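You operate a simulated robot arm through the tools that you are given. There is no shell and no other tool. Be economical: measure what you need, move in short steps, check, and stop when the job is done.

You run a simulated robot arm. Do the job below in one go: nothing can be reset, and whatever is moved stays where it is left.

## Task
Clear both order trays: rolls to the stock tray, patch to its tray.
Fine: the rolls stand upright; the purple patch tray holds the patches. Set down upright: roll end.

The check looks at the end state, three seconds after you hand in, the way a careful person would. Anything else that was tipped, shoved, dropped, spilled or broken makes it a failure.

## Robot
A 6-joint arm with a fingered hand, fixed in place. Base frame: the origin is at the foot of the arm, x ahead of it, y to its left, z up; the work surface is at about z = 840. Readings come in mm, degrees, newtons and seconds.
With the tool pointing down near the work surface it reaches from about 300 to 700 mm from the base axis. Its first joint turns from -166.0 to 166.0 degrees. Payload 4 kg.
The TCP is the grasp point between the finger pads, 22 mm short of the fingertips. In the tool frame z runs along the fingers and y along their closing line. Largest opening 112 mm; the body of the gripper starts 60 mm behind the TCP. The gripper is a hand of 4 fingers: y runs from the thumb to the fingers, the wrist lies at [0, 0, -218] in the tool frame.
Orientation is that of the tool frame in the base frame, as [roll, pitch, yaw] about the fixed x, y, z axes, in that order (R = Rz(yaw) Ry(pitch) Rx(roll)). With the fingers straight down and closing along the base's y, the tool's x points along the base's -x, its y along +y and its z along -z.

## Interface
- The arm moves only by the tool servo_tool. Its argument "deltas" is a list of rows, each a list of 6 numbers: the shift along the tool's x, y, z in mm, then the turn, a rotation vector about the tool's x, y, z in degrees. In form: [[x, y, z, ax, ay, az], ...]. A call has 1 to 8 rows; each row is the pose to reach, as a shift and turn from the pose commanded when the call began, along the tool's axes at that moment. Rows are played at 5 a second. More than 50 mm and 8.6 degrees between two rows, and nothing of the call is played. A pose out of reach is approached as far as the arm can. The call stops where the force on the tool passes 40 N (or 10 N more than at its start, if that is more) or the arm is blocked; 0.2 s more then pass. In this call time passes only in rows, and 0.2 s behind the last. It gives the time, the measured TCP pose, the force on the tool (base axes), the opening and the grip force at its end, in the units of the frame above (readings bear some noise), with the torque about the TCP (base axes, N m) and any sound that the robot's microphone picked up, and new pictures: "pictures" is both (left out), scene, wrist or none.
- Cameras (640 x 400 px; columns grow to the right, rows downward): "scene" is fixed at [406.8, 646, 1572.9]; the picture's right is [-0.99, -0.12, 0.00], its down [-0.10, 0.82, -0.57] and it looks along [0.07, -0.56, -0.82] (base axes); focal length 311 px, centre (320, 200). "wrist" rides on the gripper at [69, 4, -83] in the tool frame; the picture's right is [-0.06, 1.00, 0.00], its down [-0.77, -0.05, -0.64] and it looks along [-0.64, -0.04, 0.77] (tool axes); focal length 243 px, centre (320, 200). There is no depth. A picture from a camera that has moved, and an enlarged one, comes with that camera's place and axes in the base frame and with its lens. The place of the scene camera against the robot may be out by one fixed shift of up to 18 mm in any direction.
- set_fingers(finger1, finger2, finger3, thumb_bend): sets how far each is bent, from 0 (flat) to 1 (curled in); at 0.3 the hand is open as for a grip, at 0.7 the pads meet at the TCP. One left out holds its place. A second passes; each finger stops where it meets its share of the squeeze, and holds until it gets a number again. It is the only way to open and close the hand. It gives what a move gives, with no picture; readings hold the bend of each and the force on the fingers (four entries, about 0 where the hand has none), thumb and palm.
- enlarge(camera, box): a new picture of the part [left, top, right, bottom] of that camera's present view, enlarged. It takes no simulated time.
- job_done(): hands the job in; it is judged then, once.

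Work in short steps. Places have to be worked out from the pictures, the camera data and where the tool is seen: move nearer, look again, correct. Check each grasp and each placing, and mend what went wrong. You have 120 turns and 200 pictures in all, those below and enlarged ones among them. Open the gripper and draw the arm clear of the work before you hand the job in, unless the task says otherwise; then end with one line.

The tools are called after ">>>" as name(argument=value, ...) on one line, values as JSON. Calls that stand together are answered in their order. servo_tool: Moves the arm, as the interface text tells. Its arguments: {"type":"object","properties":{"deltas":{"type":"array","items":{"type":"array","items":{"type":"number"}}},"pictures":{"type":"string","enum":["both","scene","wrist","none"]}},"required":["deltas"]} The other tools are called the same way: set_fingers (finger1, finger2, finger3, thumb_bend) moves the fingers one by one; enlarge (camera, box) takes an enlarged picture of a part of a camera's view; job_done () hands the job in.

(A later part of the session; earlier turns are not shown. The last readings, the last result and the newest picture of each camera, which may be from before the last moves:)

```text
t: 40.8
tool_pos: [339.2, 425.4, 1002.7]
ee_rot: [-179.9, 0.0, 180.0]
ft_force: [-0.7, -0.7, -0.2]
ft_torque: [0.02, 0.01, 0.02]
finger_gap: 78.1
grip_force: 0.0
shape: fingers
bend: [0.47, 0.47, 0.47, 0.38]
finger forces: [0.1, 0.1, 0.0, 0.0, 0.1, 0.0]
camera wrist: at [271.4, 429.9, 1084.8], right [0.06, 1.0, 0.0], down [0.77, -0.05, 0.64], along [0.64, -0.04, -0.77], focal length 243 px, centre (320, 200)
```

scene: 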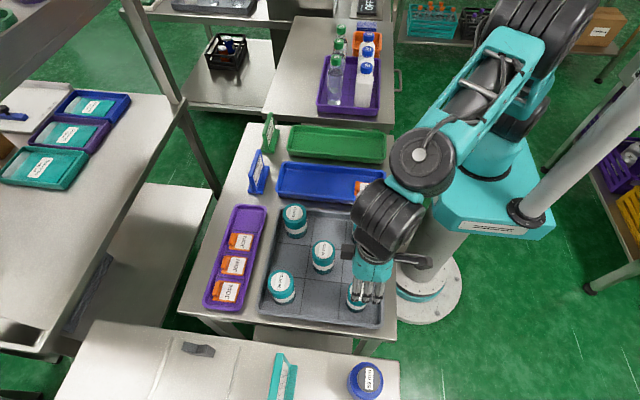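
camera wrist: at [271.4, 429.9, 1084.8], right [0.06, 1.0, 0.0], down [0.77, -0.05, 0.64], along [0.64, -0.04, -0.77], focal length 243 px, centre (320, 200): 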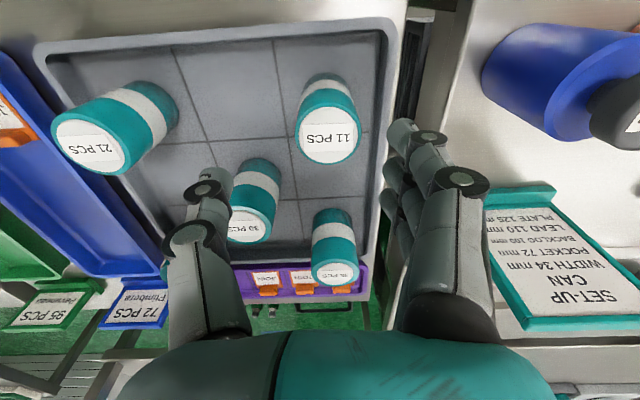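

All three rolls stand in the stock tray. The patch is next, at about (331, 110), and I go above it for a close view.

>>> servo_tool(deltas=[[1, -40, 0, 0, 0, 0], [2, -80, 0, 0, 0, 0], [3, -120, 0, 0, 0, 0], [4, -160, 0, 0, 0, 0], [5, -200, 0, 0, 0, 0], [6, -240, 0, 0, 0, 0], [7, -280, 5, 0, 0, 0], [8, -316, 25, 0, 0, 0]], pictures="none")

>>> servo_tool(deltas=[[0, 0, 15, 0, 0, 0], [0, 0, 35, 0, 0, 0]], pictures="wrist")

>>> enlarge(camera="wrist", box=[240, 40, 400, 140])

```text
t: 42.6
tool_pos: [332.6, 108.6, 978.3]
ee_rot: [-180.0, 0.0, -180.0]
ft_force: [-0.6, -0.2, -0.2]
ft_torque: [-0.03, 0.04, -0.01]
finger_gap: 78.0
grip_force: 0.1
shape: fingers
bend: [0.47, 0.47, 0.47, 0.38]
finger forces: [0.0, 0.0, 0.1, 0.0, 0.0, 0.0]
```

```text
t: 43.2
tool_pos: [331.0, 110.9, 942.8]
ee_rot: [180.0, 0.0, -180.0]
ft_force: [-0.9, 0.4, -0.9]
ft_torque: [-0.01, 0.01, -0.02]
finger_gap: 78.2
grip_force: 0.1
shape: fingers
bend: [0.47, 0.47, 0.47, 0.38]
finger forces: [0.0, 0.1, 0.0, 0.0, 0.0, 0.0]
camera wrist: at [262.9, 114.2, 1025.2], right [0.06, 1.0, 0.0], down [0.76, -0.05, 0.64], along [0.64, -0.04, -0.77], focal length 243 px, centre (320, 200)
```

wrist: 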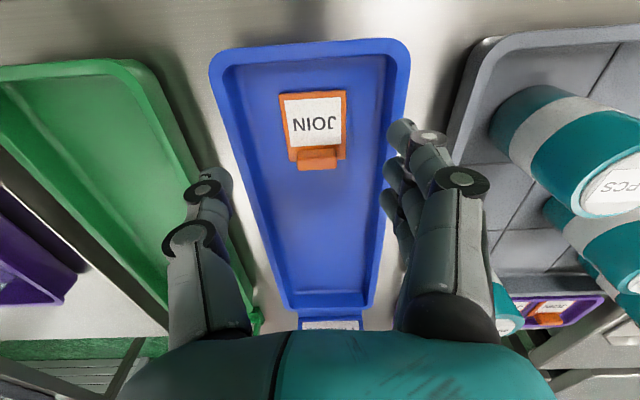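

```text
4.00 times, centred on (320, 90) of wrist
camera zoom: at [262.9, 114.2, 1025.2], right [0.06, 1.0, 0.0], down [0.76, -0.05, 0.64], along [0.64, -0.04, -0.77], focal length 970 px, centre (320, 640)
```

zoom: 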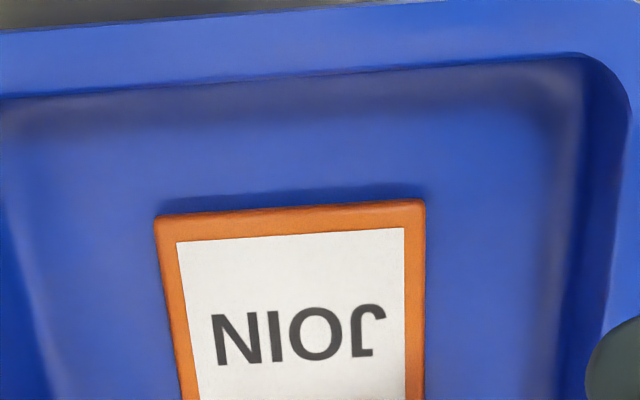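

The patch spans roughly x 312–363 and y 84–128, with a raised tab at its +x end. I enlarge it to judge the heights.

>>> enlarge(camera="wrist", box=[264, 80, 368, 180])

>>> enlarge(camera="scene", box=[210, 220, 290, 310])

```text
4.00 times, centred on (316, 130) of wrist
camera zoom: at [262.9, 114.2, 1025.2], right [0.06, 1.0, 0.0], down [0.76, -0.05, 0.64], along [0.64, -0.04, -0.77], focal length 970 px, centre (336, 480)
```

zoom: 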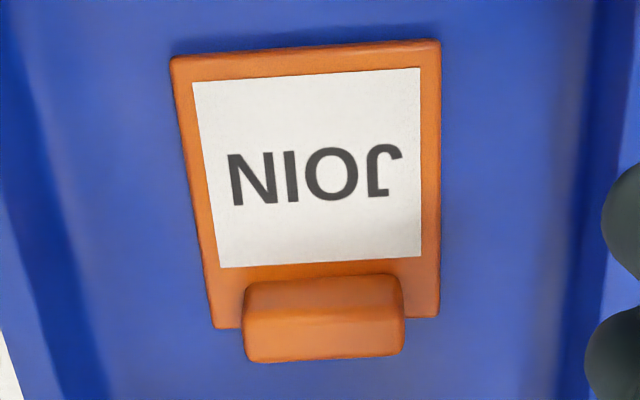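

```text
4.44 times, centred on (250, 265) of scene
camera zoom: at [406.8, 646.0, 1572.9], right [-0.99, -0.12, 0.0], down [-0.1, 0.82, -0.57], along [0.07, -0.56, -0.82], focal length 1382 px, centre (631, -89)
```

zoom: 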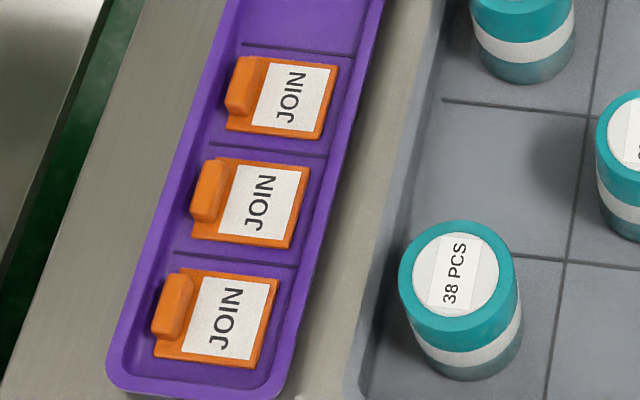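

The plate is thin (about 5 mm). The tab is a block at about x 356–367, y 91–122, with its top near z 864, so it is the natural grip. I set a narrower opening and hover over the tab.

>>> set_fingers(finger1=0.45, finger2=0.47, finger3=0.45, thumb_bend=0.47)

>>> servo_tool(deltas=[[-15, -2, 10, 0, 0, 0], [-30, -4, 25, 0, 0, 0], [-30, -4, 42, 0, 0, 0]])

>>> enlarge(camera="wrist", box=[200, 60, 440, 210])

```text
t: 44.2
tool_pos: [333.1, 109.6, 943.2]
ee_rot: [-179.9, 0.0, -180.0]
ft_force: [0.1, 0.1, 0.1]
ft_torque: [-0.01, 0.01, -0.01]
finger_gap: 68.9
grip_force: 0.1
shape: fingers
bend: [0.45, 0.47, 0.45, 0.47]
finger forces: [0.0, 0.0, 0.0, 0.0, 0.0, 0.0]
```

```text
t: 45.0
tool_pos: [360.9, 106.1, 900.5]
ee_rot: [179.9, -0.1, 180.0]
ft_force: [-0.9, -0.3, 0.0]
ft_torque: [0.01, 0.0, 0.01]
finger_gap: 68.7
grip_force: 0.0
shape: fingers
bend: [0.45, 0.47, 0.45, 0.47]
finger forces: [0.0, 0.0, 0.0, 0.0, 0.1, 0.0]
camera wrist: at [292.7, 110.9, 983.0], right [0.06, 1.0, 0.0], down [0.77, -0.05, 0.64], along [0.64, -0.04, -0.77], focal length 243 px, centre (320, 200)
```

scene: 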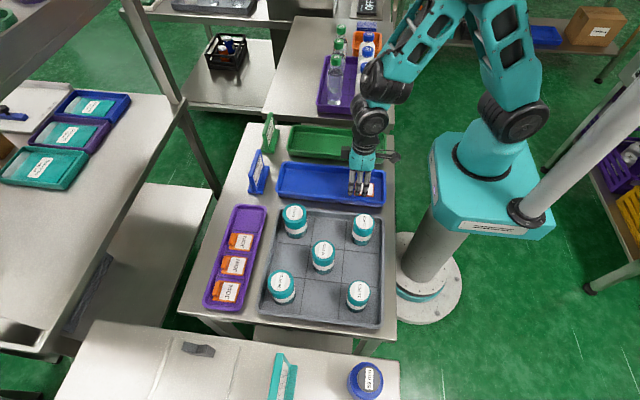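
wrist: 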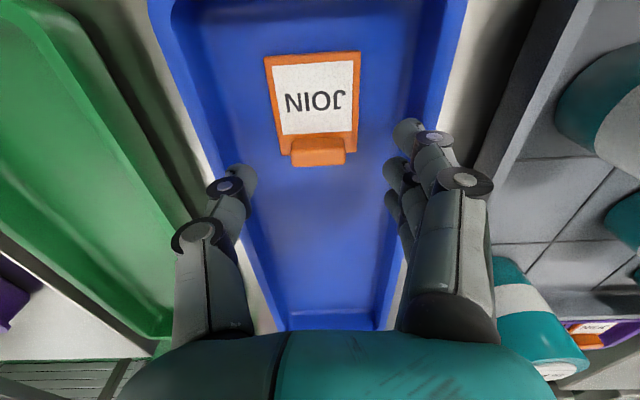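

```text
2.67 times, centred on (320, 135) of wrist
camera zoom: at [292.7, 110.9, 983.0], right [0.06, 1.0, 0.0], down [0.77, -0.05, 0.64], along [0.64, -0.04, -0.77], focal length 647 px, centre (320, 373)
```

zoom: 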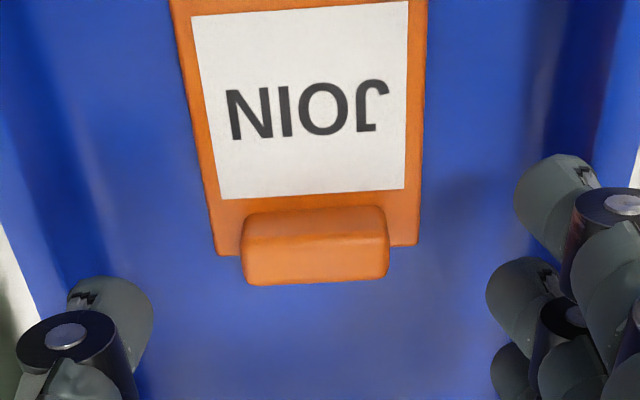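

The tab centre is confirmed at about (361, 106), and finger 2 and the thumb line up with it. I lower until the fingertips sit just above plate level.

>>> servo_tool(deltas=[[0, 0, 10, 0, 0, 0], [0, 0, 20, 0, 0, 0], [0, 0, 25, 0, 0, 0]], pictures="none")

>>> enlarge(camera="wrist", box=[200, 80, 440, 230])

```text
t: 45.8
tool_pos: [361.0, 105.2, 876.2]
ee_rot: [180.0, 0.0, -180.0]
ft_force: [0.1, -3.6, 2.9]
ft_torque: [0.12, 0.01, -0.05]
finger_gap: 67.4
grip_force: 1.9
shape: fingers
bend: [0.46, 0.47, 0.46, 0.47]
finger forces: [2.1, 0.0, 2.0, 0.0, 0.0, 0.1]
```

```text
2.67 times, centred on (320, 155) of wrist
camera zoom: at [292.4, 110.2, 957.9], right [0.06, 1.0, 0.0], down [0.76, -0.05, 0.64], along [0.64, -0.04, -0.77], focal length 647 px, centre (320, 320)
```

zoom: 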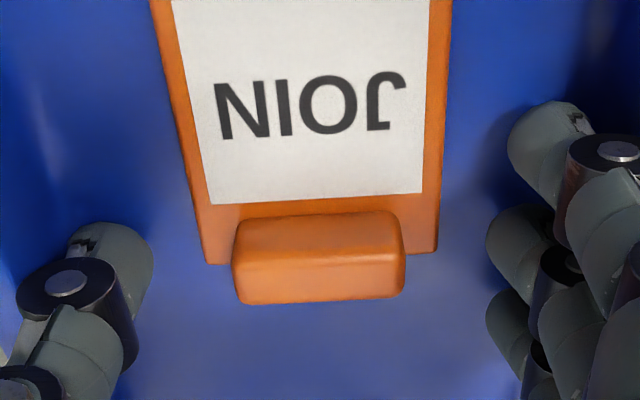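

Fingers 1 and 3 lightly touch the tray wall (2 N), so I curl them a bit. I also bring finger 2 and the thumb in toward the tab.

>>> set_fingers(finger1=0.49, finger2=0.53, finger3=0.49, thumb_bend=0.53)

>>> enlarge(camera="wrist", box=[200, 80, 440, 230])

```text
t: 46.8
tool_pos: [360.4, 106.9, 875.3]
ee_rot: [180.0, 0.0, -179.9]
ft_force: [0.3, -0.2, 1.0]
ft_torque: [0.0, 0.02, 0.01]
finger_gap: 55.6
grip_force: 0.1
shape: fingers
bend: [0.49, 0.53, 0.49, 0.53]
finger forces: [0.0, 0.0, 0.0, 0.1, 0.1, 0.1]
```

```text
2.67 times, centred on (320, 155) of wrist
camera zoom: at [292.4, 110.6, 958.0], right [0.06, 1.0, 0.0], down [0.77, -0.05, 0.64], along [0.64, -0.04, -0.77], focal length 647 px, centre (320, 320)
```

zoom: 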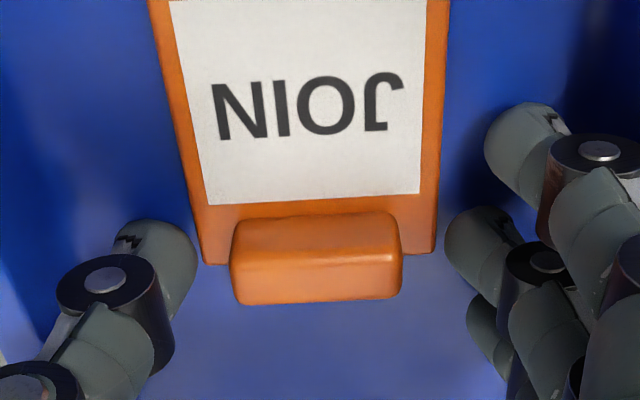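

The tips flank the tab about 10 mm off on each side. I close gently a further step.

>>> set_fingers(finger2=0.58, thumb_bend=0.58)

>>> enlarge(camera="wrist", box=[200, 80, 440, 230])

```text
t: 47.8
tool_pos: [361.5, 105.4, 876.6]
ee_rot: [-179.9, 0.0, 180.0]
ft_force: [-0.8, -0.2, 0.8]
ft_torque: [0.0, 0.0, 0.0]
finger_gap: 50.5
grip_force: 0.7
shape: fingers
bend: [0.49, 0.56, 0.49, 0.57]
finger forces: [0.1, 0.4, 0.0, 0.0, 0.2, 0.1]
```

```text
2.67 times, centred on (320, 155) of wrist
camera zoom: at [292.3, 110.6, 958.0], right [0.06, 1.0, 0.0], down [0.77, -0.05, 0.64], along [0.64, -0.04, -0.77], focal length 647 px, centre (320, 320)
```

zoom: 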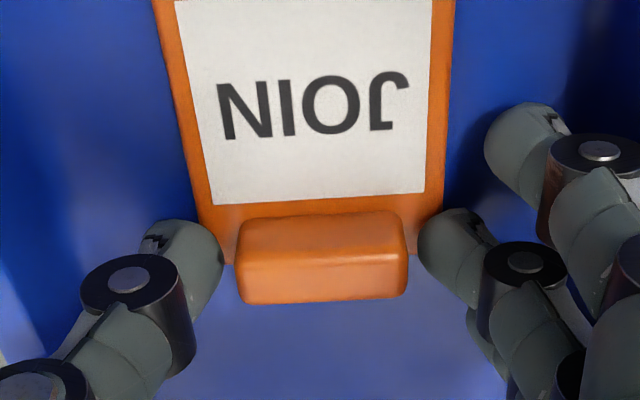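

Contact came before the tips reached the tab, so they are probably on the plate edge. I open slightly, raise 5 mm and close again so they bear on the tab itself.

>>> set_fingers(finger2=0.53, thumb_bend=0.53)

>>> servo_tool(deltas=[[-1, 0, -3, 0, 0, 0], [-2, 0, -5, 0, 0, 0]], pictures="none")

>>> set_fingers(finger2=0.6, thumb_bend=0.6)

>>> enlarge(camera="wrist", box=[200, 80, 440, 230])

```text
t: 48.8
tool_pos: [361.6, 105.8, 874.9]
ee_rot: [180.0, 0.0, -179.9]
ft_force: [0.0, -0.2, -0.6]
ft_torque: [0.0, 0.01, -0.01]
finger_gap: 54.8
grip_force: 0.0
shape: fingers
bend: [0.49, 0.53, 0.49, 0.53]
finger forces: [0.0, 0.0, 0.0, 0.0, 0.0, 0.0]
```

```text
t: 49.4
tool_pos: [364.6, 105.1, 880.8]
ee_rot: [179.9, 0.1, 180.0]
ft_force: [0.5, 0.2, 0.3]
ft_torque: [-0.02, 0.04, -0.02]
finger_gap: 54.7
grip_force: 0.2
shape: fingers
bend: [0.49, 0.53, 0.49, 0.53]
finger forces: [0.0, 0.0, 0.0, 0.0, 0.0, 0.0]
```

```text
t: 50.4
tool_pos: [363.2, 105.7, 880.3]
ee_rot: [180.0, 0.0, -180.0]
ft_force: [0.3, -0.4, -0.7]
ft_torque: [-0.04, 0.03, 0.0]
finger_gap: 47.3
grip_force: 0.9
shape: fingers
bend: [0.49, 0.59, 0.49, 0.59]
finger forces: [0.0, 0.8, 0.0, 0.0, 0.8, 0.0]
```

```text
2.67 times, centred on (320, 155) of wrist
camera zoom: at [294.7, 110.4, 963.1], right [0.06, 1.0, 0.0], down [0.77, -0.05, 0.64], along [0.64, -0.04, -0.77], focal length 647 px, centre (320, 320)
```

zoom: 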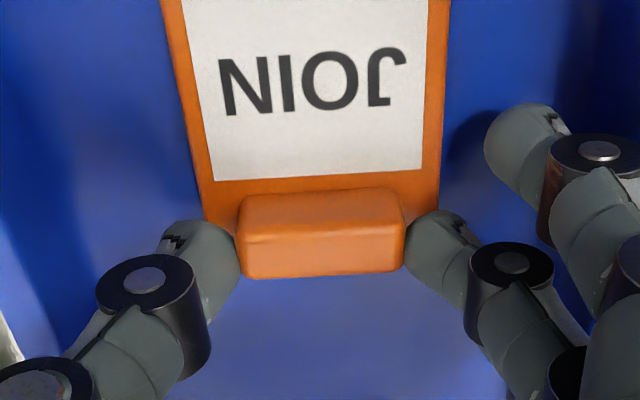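

The tips now touch both sides of the tab. I increase the squeeze evenly.

>>> set_fingers(finger2=0.7, thumb_bend=0.7)

>>> enlarge(camera="wrist", box=[200, 80, 440, 230])

```text
t: 51.4
tool_pos: [363.2, 106.6, 881.1]
ee_rot: [180.0, 0.0, -179.9]
ft_force: [0.6, -0.1, 0.8]
ft_torque: [0.0, 0.02, -0.01]
finger_gap: 43.3
grip_force: 8.0
shape: fingers
bend: [0.49, 0.59, 0.49, 0.66]
finger forces: [0.0, 7.8, 0.1, 0.1, 8.2, 0.0]
```

```text
2.67 times, centred on (320, 155) of wrist
camera zoom: at [294.7, 110.4, 963.1], right [0.06, 1.0, 0.0], down [0.77, -0.05, 0.64], along [0.64, -0.04, -0.77], focal length 647 px, centre (320, 320)
```

zoom: 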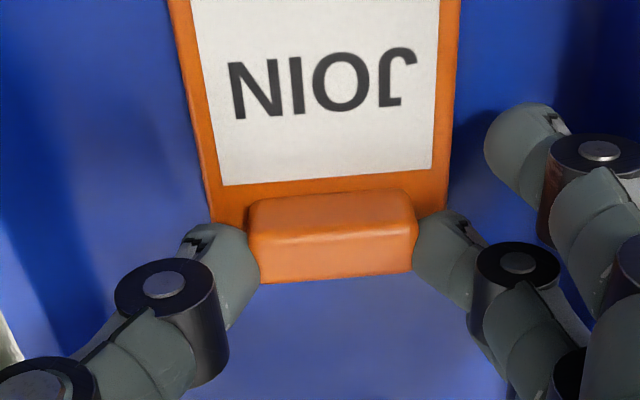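

The grip is 8 N on each side and the tab is clasped. I lift slowly and check.

>>> servo_tool(deltas=[[0, 0, -4, 0, 0, 0], [0, 0, -8, 0, 0, 0], [0, 0, -14, 0, 0, 0], [0, 0, -20, 0, 0, 0]])

>>> enlarge(camera="wrist", box=[200, 60, 440, 210])

```text
t: 52.4
tool_pos: [363.3, 105.5, 901.1]
ee_rot: [180.0, 0.0, -179.9]
ft_force: [-0.3, 0.5, 0.3]
ft_torque: [0.01, 0.01, -0.02]
finger_gap: 43.2
grip_force: 7.9
shape: fingers
bend: [0.49, 0.59, 0.49, 0.66]
finger forces: [0.0, 8.0, 0.0, 0.1, 7.9, 0.0]
camera wrist: at [294.7, 110.3, 983.2], right [0.06, 1.0, 0.0], down [0.77, -0.05, 0.64], along [0.64, -0.04, -0.77], focal length 243 px, centre (320, 200)
```

scene: 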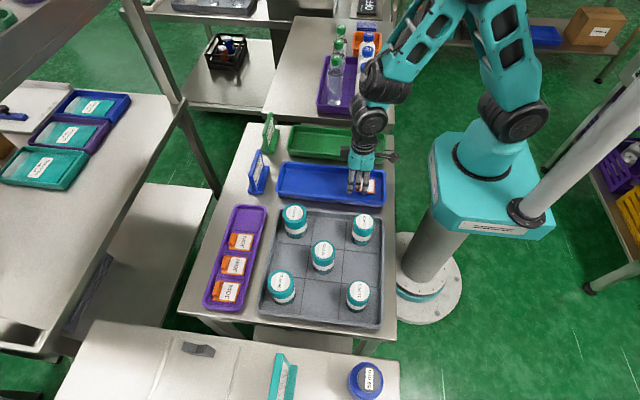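
wrist: 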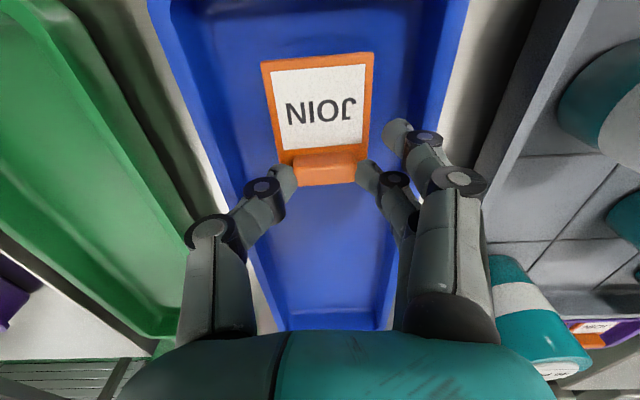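

```text
2.67 times, centred on (320, 135) of wrist
camera zoom: at [294.7, 110.3, 983.2], right [0.06, 1.0, 0.0], down [0.77, -0.05, 0.64], along [0.64, -0.04, -0.77], focal length 647 px, centre (320, 373)
```

zoom: 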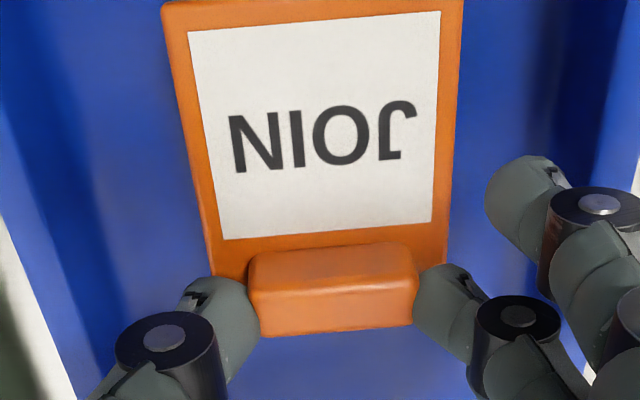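

The patch is lifted with only a slight sag. I raise it and move toward the purple tray's free slot, near (636, 243), pausing short of it to look.

>>> servo_tool(deltas=[[0, 0, -40, 0, 0, 0], [0, 0, -85, 0, 0, 0], [-40, 23, -90, 0, 0, 0], [-80, 46, -90, 0, 0, 0], [-120, 69, -90, 0, 0, 0], [-160, 92, -90, 0, 0, 0], [-200, 115, -90, 0, 0, 0], [-240, 138, -90, 0, 0, 0]])

```text
t: 54.2
tool_pos: [602.9, 242.8, 988.5]
ee_rot: [-179.9, 0.0, 179.9]
ft_force: [-0.6, -0.5, 0.3]
ft_torque: [0.02, 0.0, 0.0]
finger_gap: 42.7
grip_force: 8.3
shape: fingers
bend: [0.49, 0.59, 0.49, 0.66]
finger forces: [0.1, 7.9, 0.0, 0.1, 7.9, 0.1]
camera wrist: at [534.6, 247.9, 1072.6], right [0.06, 1.0, 0.0], down [0.77, -0.05, 0.64], along [0.64, -0.04, -0.77], focal length 243 px, centre (320, 200)
```

scene: 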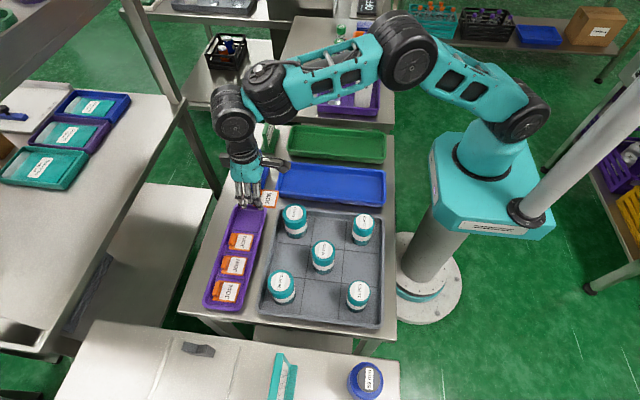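
wrist: 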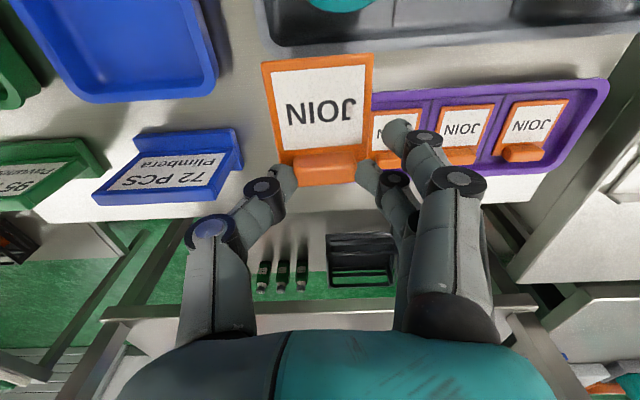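

The placed patches have label centres at x≈637 and y≈309, 378 and 439, so the free slot is at y≈243. That puts the TCP at about (667, 243), close to the reach limit. I approach high to test it.

>>> servo_tool(deltas=[[-25, 0, 10, 0, 0, 0], [-45, 0, 25, 0, 0, 0], [-64, 0, 40, 0, 0, 0]])

```text
t: 55.0
tool_pos: [661.5, 239.3, 948.4]
ee_rot: [-180.0, 0.0, 180.0]
ft_force: [0.6, 0.3, -0.8]
ft_torque: [0.0, 0.03, -0.01]
finger_gap: 42.7
grip_force: 8.1
shape: fingers
bend: [0.49, 0.59, 0.49, 0.66]
finger forces: [0.1, 7.8, 0.0, 0.1, 7.8, 0.1]
out of reach, approached as far as the arm can: row 3
camera wrist: at [593.6, 243.5, 1032.0], right [0.06, 1.0, 0.0], down [0.77, -0.05, 0.64], along [0.64, -0.04, -0.77], focal length 243 px, centre (320, 200)
```

scene: 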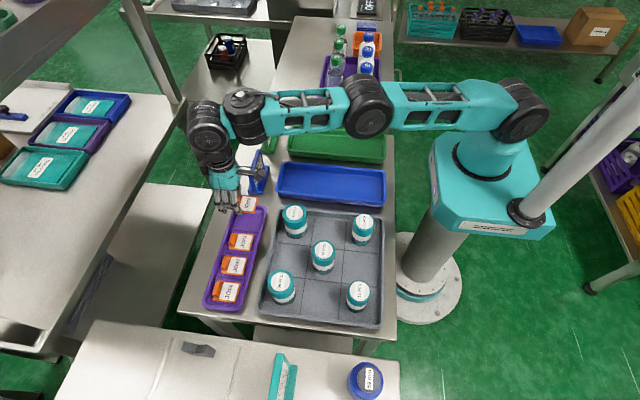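
wrist: 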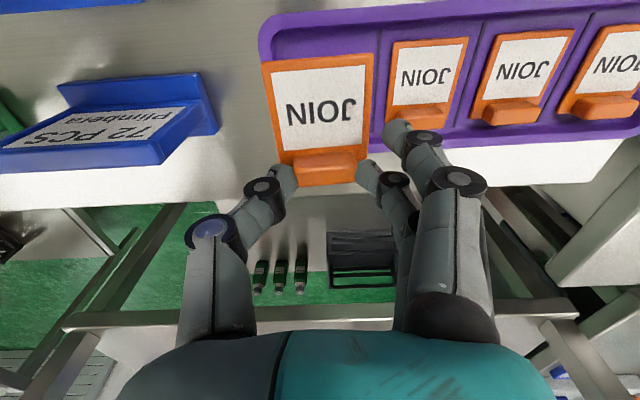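

The vertical tool falls slightly short (radius 703). The target is TCP ≈ (669, 250), so I tilt the fingers outward about 6° to gain reach and tuck the idle fingers in a little.

>>> set_fingers(finger1=0.53, finger3=0.53)

>>> servo_tool(deltas=[[0, 2, 0, 0, -2, 0], [-1, 4, 0, 0, -4, 0], [-2, 7, 0, 0, -6, 0]], pictures="wrist")

```text
t: 56.0
tool_pos: [662.4, 238.7, 950.2]
ee_rot: [180.0, 0.0, -180.0]
ft_force: [0.5, -0.4, -0.6]
ft_torque: [0.0, -0.01, 0.0]
finger_gap: 37.9
grip_force: 7.7
shape: fingers
bend: [0.53, 0.59, 0.53, 0.66]
finger forces: [0.1, 7.8, 0.0, 0.0, 7.8, 0.0]
```

```text
t: 56.8
tool_pos: [663.9, 246.8, 949.1]
ee_rot: [180.0, 6.1, 180.0]
ft_force: [0.3, -0.4, -0.2]
ft_torque: [-0.01, 0.0, 0.0]
finger_gap: 37.7
grip_force: 8.0
shape: fingers
bend: [0.53, 0.59, 0.53, 0.66]
finger forces: [0.1, 7.9, 0.0, 0.0, 7.8, 0.0]
camera wrist: at [587.8, 251.0, 1024.2], right [0.06, 1.0, 0.01], down [0.69, -0.05, 0.72], along [0.72, -0.04, -0.7], focal length 243 px, centre (320, 200)
```

wrist: 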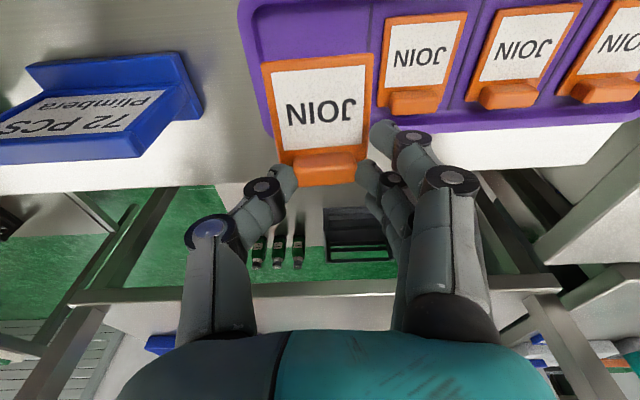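

I'm at (664, 247), and comparing tab positions gives a TCP target of about (666, 249). I descend 44 mm and look.

>>> servo_tool(deltas=[[0.5, 1, 12, 0, 0, 0], [1.2, 2, 28, 0, 0, 0], [2.6, 2, 44, 0, 0, 0]])

>>> enlarge(camera="scene", box=[190, 150, 310, 250])

```text
t: 57.6
tool_pos: [666.4, 247.3, 905.8]
ee_rot: [180.0, 6.0, -179.9]
ft_force: [-0.4, -0.6, -0.2]
ft_torque: [-0.03, 0.02, 0.05]
finger_gap: 37.6
grip_force: 7.8
shape: fingers
bend: [0.53, 0.59, 0.53, 0.66]
finger forces: [0.0, 7.8, 0.0, 0.1, 7.8, 0.0]
camera wrist: at [589.4, 252.7, 980.2], right [0.06, 1.0, 0.01], down [0.69, -0.05, 0.72], along [0.72, -0.04, -0.7], focal length 243 px, centre (320, 200)
```

scene: 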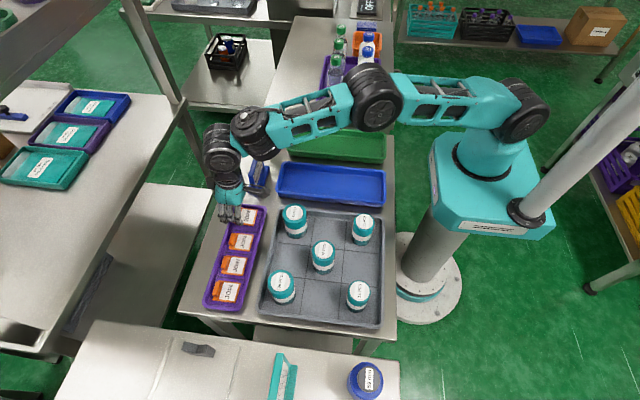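
wrist: 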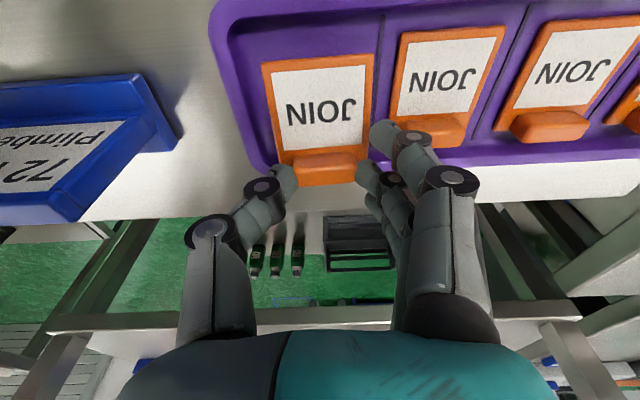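

```text
4.00 times, centred on (250, 200) of scene
camera zoom: at [406.8, 646.0, 1572.9], right [-0.99, -0.12, 0.0], down [-0.1, 0.82, -0.57], along [0.07, -0.56, -0.82], focal length 1244 px, centre (600, 200)
```

zoom: 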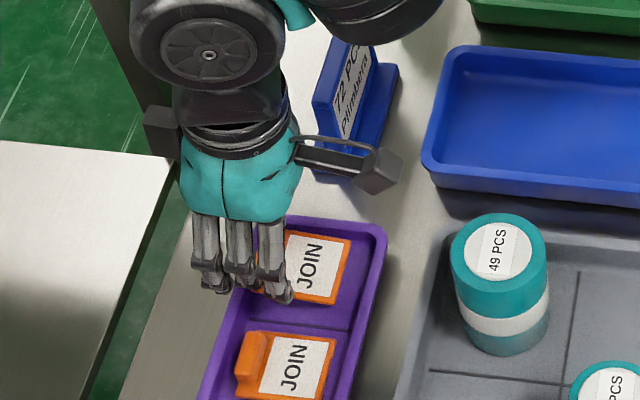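

I'm aligned over the slot and patch 1's label works out at x≈638.7. I nudge +2 mm in x and +1 in y, and lower 13 mm in small steps.

>>> servo_tool(deltas=[[-1.5, 1, 4, 0, 0, 0], [-1.2, 1.5, 9, 0, 0, 0], [-0.7, 1.5, 13, 0, 0, 0]], pictures="wrist")

>>> enlarge(camera="wrist", box=[200, 20, 460, 210])

```text
t: 58.4
tool_pos: [667.5, 248.9, 893.1]
ee_rot: [179.9, 5.9, -180.0]
ft_force: [-0.3, 0.2, -0.3]
ft_torque: [0.02, 0.01, -0.01]
finger_gap: 37.9
grip_force: 8.0
shape: fingers
bend: [0.53, 0.59, 0.53, 0.66]
finger forces: [0.0, 7.8, 0.1, 0.1, 7.8, 0.0]
camera wrist: at [591.7, 254.3, 968.2], right [0.06, 1.0, 0.01], down [0.69, -0.05, 0.72], along [0.72, -0.04, -0.7], focal length 243 px, centre (320, 200)
```

wrist: 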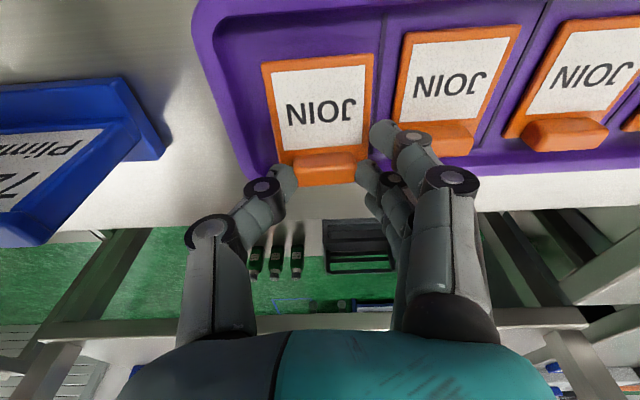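

```text
2.11 times, centred on (330, 115) of wrist
camera zoom: at [591.7, 254.3, 968.2], right [0.06, 1.0, 0.01], down [0.69, -0.05, 0.72], along [0.72, -0.04, -0.7], focal length 511 px, centre (299, 379)
```

zoom: 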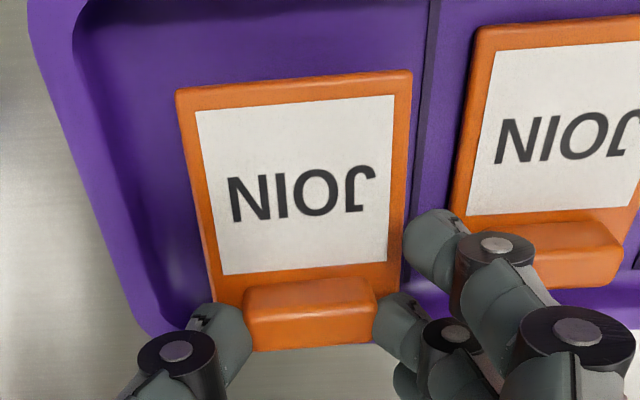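

The patch is just above the slot floor with clearance on both sides. I continue down in small steps, watching force.

>>> servo_tool(deltas=[[0.2, -1, 2, 0, 0, 0], [0.4, -1.5, 4, 0, 0, 0]], pictures="none")

>>> servo_tool(deltas=[[0.2, 0, 1.5, 0, 0, 0], [0.3, 0, 3, 0, 0, 0]], pictures="none")

>>> enlarge(camera="wrist", box=[200, 20, 460, 210])

```text
t: 59.0
tool_pos: [668.5, 247.4, 890.0]
ee_rot: [180.0, 6.0, 179.8]
ft_force: [0.2, -0.3, -0.2]
ft_torque: [0.0, 0.02, -0.03]
finger_gap: 37.6
grip_force: 8.0
shape: fingers
bend: [0.53, 0.59, 0.53, 0.66]
finger forces: [0.1, 7.8, 0.1, 0.0, 7.8, 0.1]
```

```text
t: 59.6
tool_pos: [668.2, 247.5, 885.8]
ee_rot: [179.9, 5.9, -180.0]
ft_force: [-0.2, -0.6, 0.1]
ft_torque: [-0.01, 0.02, -0.01]
finger_gap: 37.7
grip_force: 8.1
shape: fingers
bend: [0.53, 0.59, 0.53, 0.66]
finger forces: [0.1, 7.8, 0.0, 0.1, 7.8, 0.1]
```

```text
2.11 times, centred on (330, 115) of wrist
camera zoom: at [591.5, 252.9, 961.1], right [0.06, 1.0, 0.01], down [0.69, -0.05, 0.72], along [0.72, -0.04, -0.7], focal length 511 px, centre (299, 379)
```

zoom: 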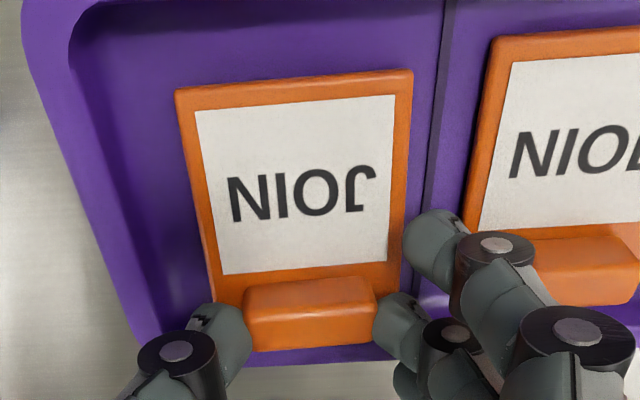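

Compared with patch 1, the held patch sits a few mm too far in +x. I shift back 3 mm while lowering another 3 mm.

>>> servo_tool(deltas=[[2, 0, 0.5, 0, 0, 0], [3.2, 0, 1.7, 0, 0, 0], [3.3, 0, 2.7, 0, 0, 0]], pictures="none")

>>> servo_tool(deltas=[[0.1, 0, 1, 0, 0, 0], [0.2, 0, 2, 0, 0, 0]], pictures="none")

>>> enlarge(camera="wrist", box=[200, 20, 460, 210])

```text
t: 60.4
tool_pos: [665.8, 248.6, 884.5]
ee_rot: [180.0, 6.1, -180.0]
ft_force: [1.3, -0.2, 4.3]
ft_torque: [0.14, -0.04, -0.01]
finger_gap: 37.5
grip_force: 9.3
shape: fingers
bend: [0.53, 0.59, 0.53, 0.66]
finger forces: [0.1, 7.8, 3.5, 0.0, 7.8, 0.0]
```

```text
t: 61.0
tool_pos: [665.5, 247.9, 883.6]
ee_rot: [179.9, 6.2, 180.0]
ft_force: [-2.3, 0.1, 16.6]
ft_torque: [0.53, -0.22, 0.06]
finger_gap: 37.9
grip_force: 15.8
shape: fingers
bend: [0.53, 0.59, 0.56, 0.66]
finger forces: [0.1, 7.8, 16.2, 0.1, 7.8, 0.0]
```

```text
2.11 times, centred on (330, 115) of wrist
camera zoom: at [588.8, 253.2, 957.9], right [0.06, 1.0, 0.01], down [0.69, -0.05, 0.72], along [0.72, -0.04, -0.69], focal length 511 px, centre (299, 379)
```

zoom: 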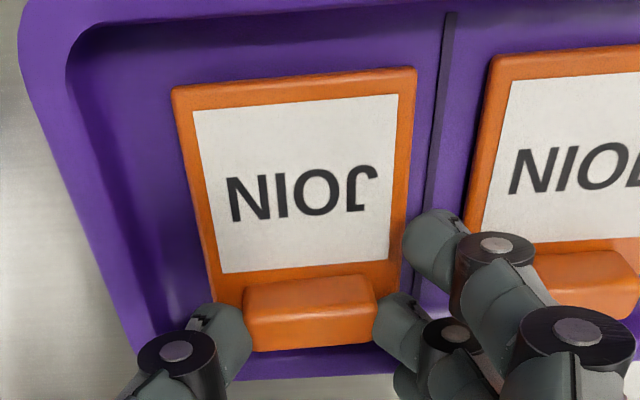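

Finger 3 is pressing on the tray's far rim (16 N). I lift 5 mm and curl that finger out of the way.

>>> servo_tool(deltas=[[-0.3, 0, -3, 0, 0, 0], [-0.6, 0, -6, 0, 0, 0]], pictures="none")

>>> set_fingers(finger3=1.0)

>>> enlarge(camera="wrist", box=[200, 20, 460, 250])

```text
t: 61.6
tool_pos: [664.5, 248.9, 886.6]
ee_rot: [-179.9, 5.8, -180.0]
ft_force: [-0.1, -0.7, -0.5]
ft_torque: [-0.01, 0.0, 0.0]
finger_gap: 37.6
grip_force: 7.4
shape: fingers
bend: [0.53, 0.59, 0.53, 0.66]
finger forces: [0.1, 7.8, 0.0, 0.0, 7.9, 0.0]
```

```text
t: 62.6
tool_pos: [665.0, 249.1, 886.2]
ee_rot: [-180.0, 6.0, 180.0]
ft_force: [0.4, -0.5, -0.8]
ft_torque: [-0.04, -0.03, -0.04]
finger_gap: 37.7
grip_force: 7.5
shape: fingers
bend: [0.53, 0.59, 1.0, 0.66]
finger forces: [0.0, 7.8, 0.1, 0.1, 7.9, 0.0]
```

```text
1.74 times, centred on (330, 135) of wrist
camera zoom: at [588.6, 253.0, 962.0], right [0.06, 1.0, 0.01], down [0.69, -0.05, 0.72], along [0.72, -0.04, -0.7], focal length 422 px, centre (303, 313)
```

zoom: 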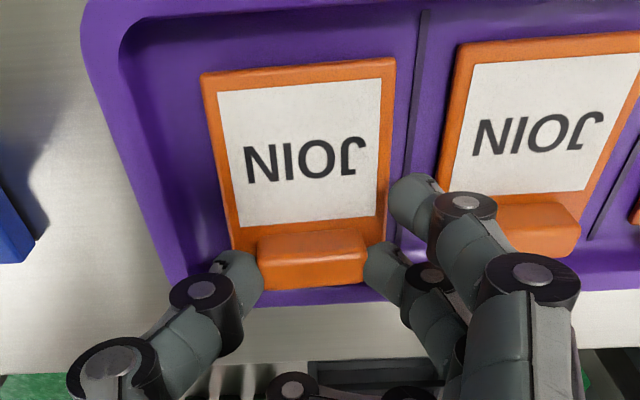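

Finger 3 is curled clear, so I resume lowering in small steps.

>>> servo_tool(deltas=[[0.2, 0, 2, 0, 0, 0], [0.4, 0, 4, 0, 0, 0]], pictures="none")

>>> servo_tool(deltas=[[0.1, 0, 1, 0, 0, 0], [0.2, 0, 2, 0, 0, 0]], pictures="none")

>>> enlarge(camera="wrist", box=[200, 20, 460, 250])

```text
t: 63.2
tool_pos: [665.4, 249.3, 883.4]
ee_rot: [179.9, 6.0, -180.0]
ft_force: [-0.2, -0.6, 0.6]
ft_torque: [0.01, -0.03, -0.02]
finger_gap: 37.6
grip_force: 7.7
shape: fingers
bend: [0.53, 0.59, 1.0, 0.66]
finger forces: [0.0, 7.7, 0.0, 0.0, 7.8, 0.1]
```

```text
t: 63.8
tool_pos: [666.2, 247.3, 881.5]
ee_rot: [-180.0, 5.9, 179.9]
ft_force: [-0.2, -0.4, -0.1]
ft_torque: [-0.01, -0.01, -0.01]
finger_gap: 37.9
grip_force: 7.8
shape: fingers
bend: [0.53, 0.59, 1.0, 0.66]
finger forces: [0.0, 7.7, 0.0, 0.0, 7.8, 0.0]
```

```text
1.74 times, centred on (330, 135) of wrist
camera zoom: at [588.7, 253.0, 955.9], right [0.06, 1.0, 0.01], down [0.69, -0.05, 0.72], along [0.72, -0.04, -0.7], focal length 422 px, centre (303, 313)
```

zoom: 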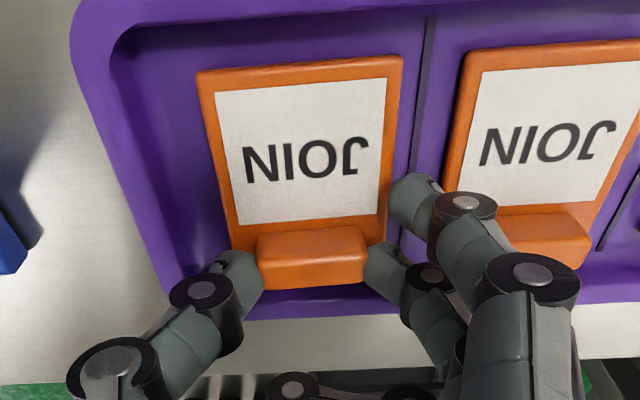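

The plate's near end is touching and the plate is starting to flatten. I lower a little more.

>>> servo_tool(deltas=[[0.1, 0, 1, 0, 0, 0], [0.2, 0, 2, 0, 0, 0]], pictures="none")

>>> servo_tool(deltas=[[0.1, 0, 1, 0, 0, 0], [0.2, 0, 2, 0, 0, 0]], pictures="none")

>>> enlarge(camera="wrist", box=[200, 20, 460, 250])

```text
t: 64.4
tool_pos: [665.5, 248.6, 880.0]
ee_rot: [180.0, 6.1, -179.9]
ft_force: [-0.8, -1.2, 2.3]
ft_torque: [0.03, -0.01, -0.02]
finger_gap: 37.6
grip_force: 8.6
shape: fingers
bend: [0.53, 0.59, 1.0, 0.66]
finger forces: [0.0, 7.6, 0.0, 0.1, 8.7, 0.0]
```

```text
t: 65.0
tool_pos: [665.3, 249.2, 878.1]
ee_rot: [-180.0, 6.1, 179.9]
ft_force: [0.2, -2.0, 8.1]
ft_torque: [0.08, -0.02, 0.0]
finger_gap: 38.1
grip_force: 9.1
shape: fingers
bend: [0.53, 0.61, 1.0, 0.66]
finger forces: [0.0, 8.4, 0.1, 0.0, 10.2, 0.0]
```

```text
1.74 times, centred on (330, 135) of wrist
camera zoom: at [588.7, 253.0, 952.5], right [0.06, 1.0, 0.01], down [0.69, -0.05, 0.72], along [0.72, -0.04, -0.69], focal length 422 px, centre (303, 313)
```

zoom: 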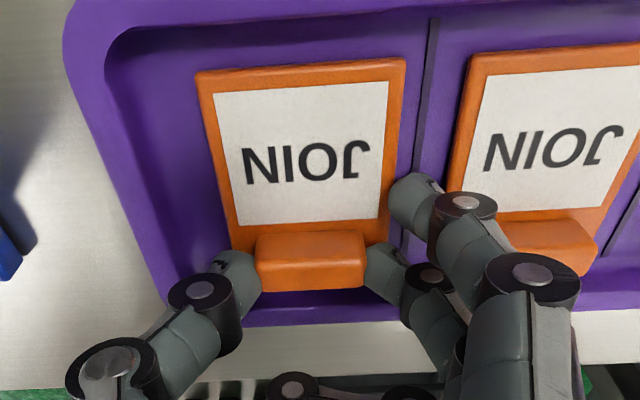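

An 8 N downward reaction means the patch is seated flat. I ease up 1 mm and release with a small opening.

>>> servo_tool(deltas=[[-0.1, 0, -1.2, 0, 0, 0]], pictures="none")

>>> set_fingers(finger2=0.56, thumb_bend=0.6)

>>> set_fingers(finger2=0.54, thumb_bend=0.55)

>>> enlarge(camera="wrist", box=[200, 20, 460, 250])

```text
t: 65.4
tool_pos: [665.0, 248.7, 878.6]
ee_rot: [179.9, 6.0, -180.0]
ft_force: [0.5, -0.3, 5.8]
ft_torque: [0.1, -0.02, 0.04]
finger_gap: 38.1
grip_force: 9.0
shape: fingers
bend: [0.53, 0.6, 1.0, 0.66]
finger forces: [0.0, 8.3, 0.0, 0.0, 9.4, 0.0]
```

```text
t: 66.4
tool_pos: [665.9, 248.8, 878.4]
ee_rot: [-180.0, 6.0, -180.0]
ft_force: [0.7, 0.0, 0.4]
ft_torque: [-0.03, -0.01, 0.0]
finger_gap: 40.4
grip_force: 0.1
shape: fingers
bend: [0.53, 0.56, 1.0, 0.6]
finger forces: [0.0, 0.1, 0.1, 0.0, 0.0, 0.0]
```

```text
t: 67.4
tool_pos: [667.2, 247.7, 878.3]
ee_rot: [180.0, 5.9, -179.9]
ft_force: [0.0, 0.0, -0.2]
ft_torque: [0.01, 0.01, -0.01]
finger_gap: 46.3
grip_force: 0.1
shape: fingers
bend: [0.53, 0.54, 1.0, 0.55]
finger forces: [0.0, 0.1, 0.0, 0.0, 0.0, 0.0]
```

```text
1.74 times, centred on (330, 135) of wrist
camera zoom: at [588.8, 252.9, 953.0], right [0.06, 1.0, 0.01], down [0.69, -0.05, 0.72], along [0.72, -0.04, -0.7], focal length 422 px, centre (303, 313)
```

zoom: 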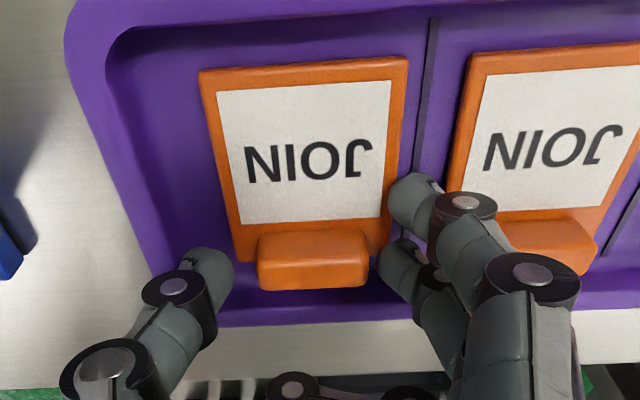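

The patch lies flat and free. I raise straight up and then draw back.

>>> servo_tool(deltas=[[-1, 0, -10, 0, 0, 0], [-3, 0, -30, 0, 0, 0], [-5, 0, -60, 0, 0, 0], [15, 0, -100, 0, 0, 0], [50, 0, -130, 0, 0, 0]])

>>> enlarge(camera="wrist", box=[220, 20, 640, 280])

```text
t: 68.6
tool_pos: [603.9, 247.5, 1002.5]
ee_rot: [180.0, 5.9, 180.0]
ft_force: [0.0, 0.0, 0.4]
ft_torque: [-0.01, -0.02, 0.0]
finger_gap: 46.5
grip_force: 0.1
shape: fingers
bend: [0.53, 0.54, 1.0, 0.55]
finger forces: [0.0, 0.0, 0.0, 0.1, 0.1, 0.0]
camera wrist: at [526.2, 252.7, 1077.3], right [0.06, 1.0, 0.01], down [0.69, -0.05, 0.72], along [0.72, -0.04, -0.7], focal length 243 px, centre (320, 200)
```

scene: 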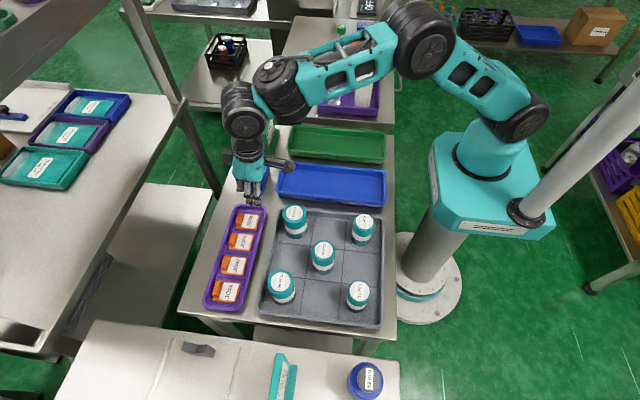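
wrist: 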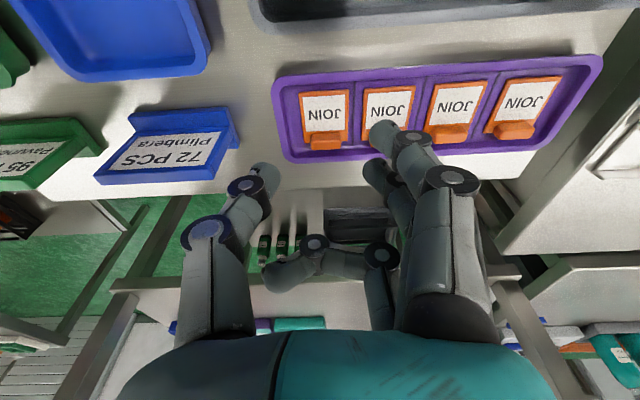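

```text
1.52 times, centred on (430, 150) of wrist
camera zoom: at [526.2, 252.7, 1077.3], right [0.06, 1.0, 0.01], down [0.69, -0.05, 0.72], along [0.72, -0.04, -0.7], focal length 370 px, centre (152, 276)
```

zoom: 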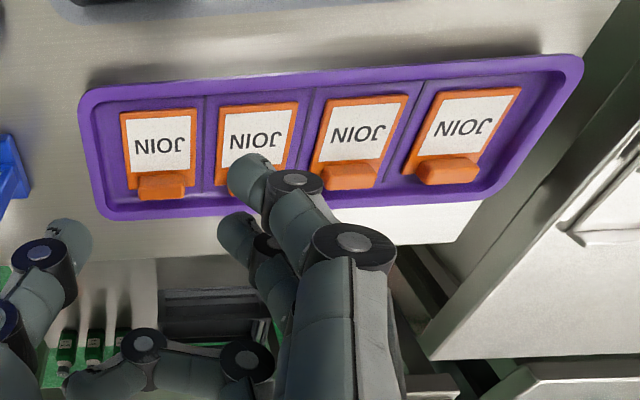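

The patch sits flat in its own compartment, aligned with the others. I open the hand and withdraw up and back.

>>> set_fingers(finger1=0.3, finger2=0.3, finger3=0.3, thumb_bend=0.3)

>>> servo_tool(deltas=[[-4, 0, -40, 0, 0, 0], [-8, 0, -80, 0, 0, 0], [32, 10, -100, 0, 2, 0], [76, 30, -110, 0, 4, 0], [120, 60, -115, 0, 6, 0], [162, 85, -120, 0, 6, 0], [205, 110, -124, 0, 6, 0], [245, 135, -128, 0, 6, 0]])

>>> enlarge(camera="scene", box=[190, 110, 400, 330])

```text
t: 69.6
tool_pos: [602.7, 248.3, 1002.4]
ee_rot: [180.0, 6.0, 180.0]
ft_force: [0.4, 0.5, 0.8]
ft_torque: [0.01, 0.0, -0.04]
finger_gap: 112.5
grip_force: 0.0
shape: fingers
bend: [0.3, 0.3, 0.3, 0.3]
finger forces: [0.0, 0.0, 0.1, 0.0, 0.0, 0.0]
```

```text
refused: row 5 steps farther than a row can; nothing moved
```

```text
1.82 times, centred on (295, 220) of scene
camera zoom: at [406.8, 646.0, 1572.9], right [-0.99, -0.12, 0.0], down [-0.1, 0.82, -0.57], along [0.07, -0.56, -0.82], focal length 565 px, centre (366, 164)
```

zoom: 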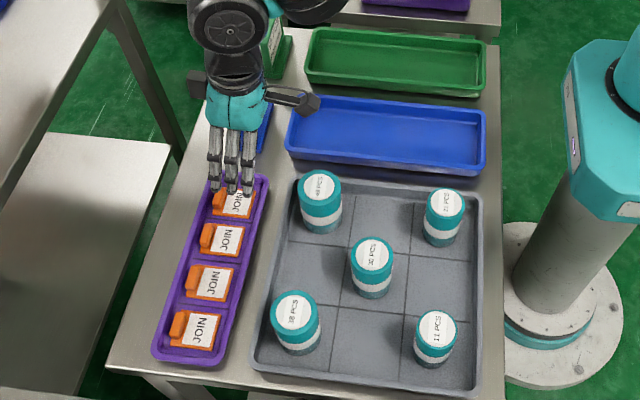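

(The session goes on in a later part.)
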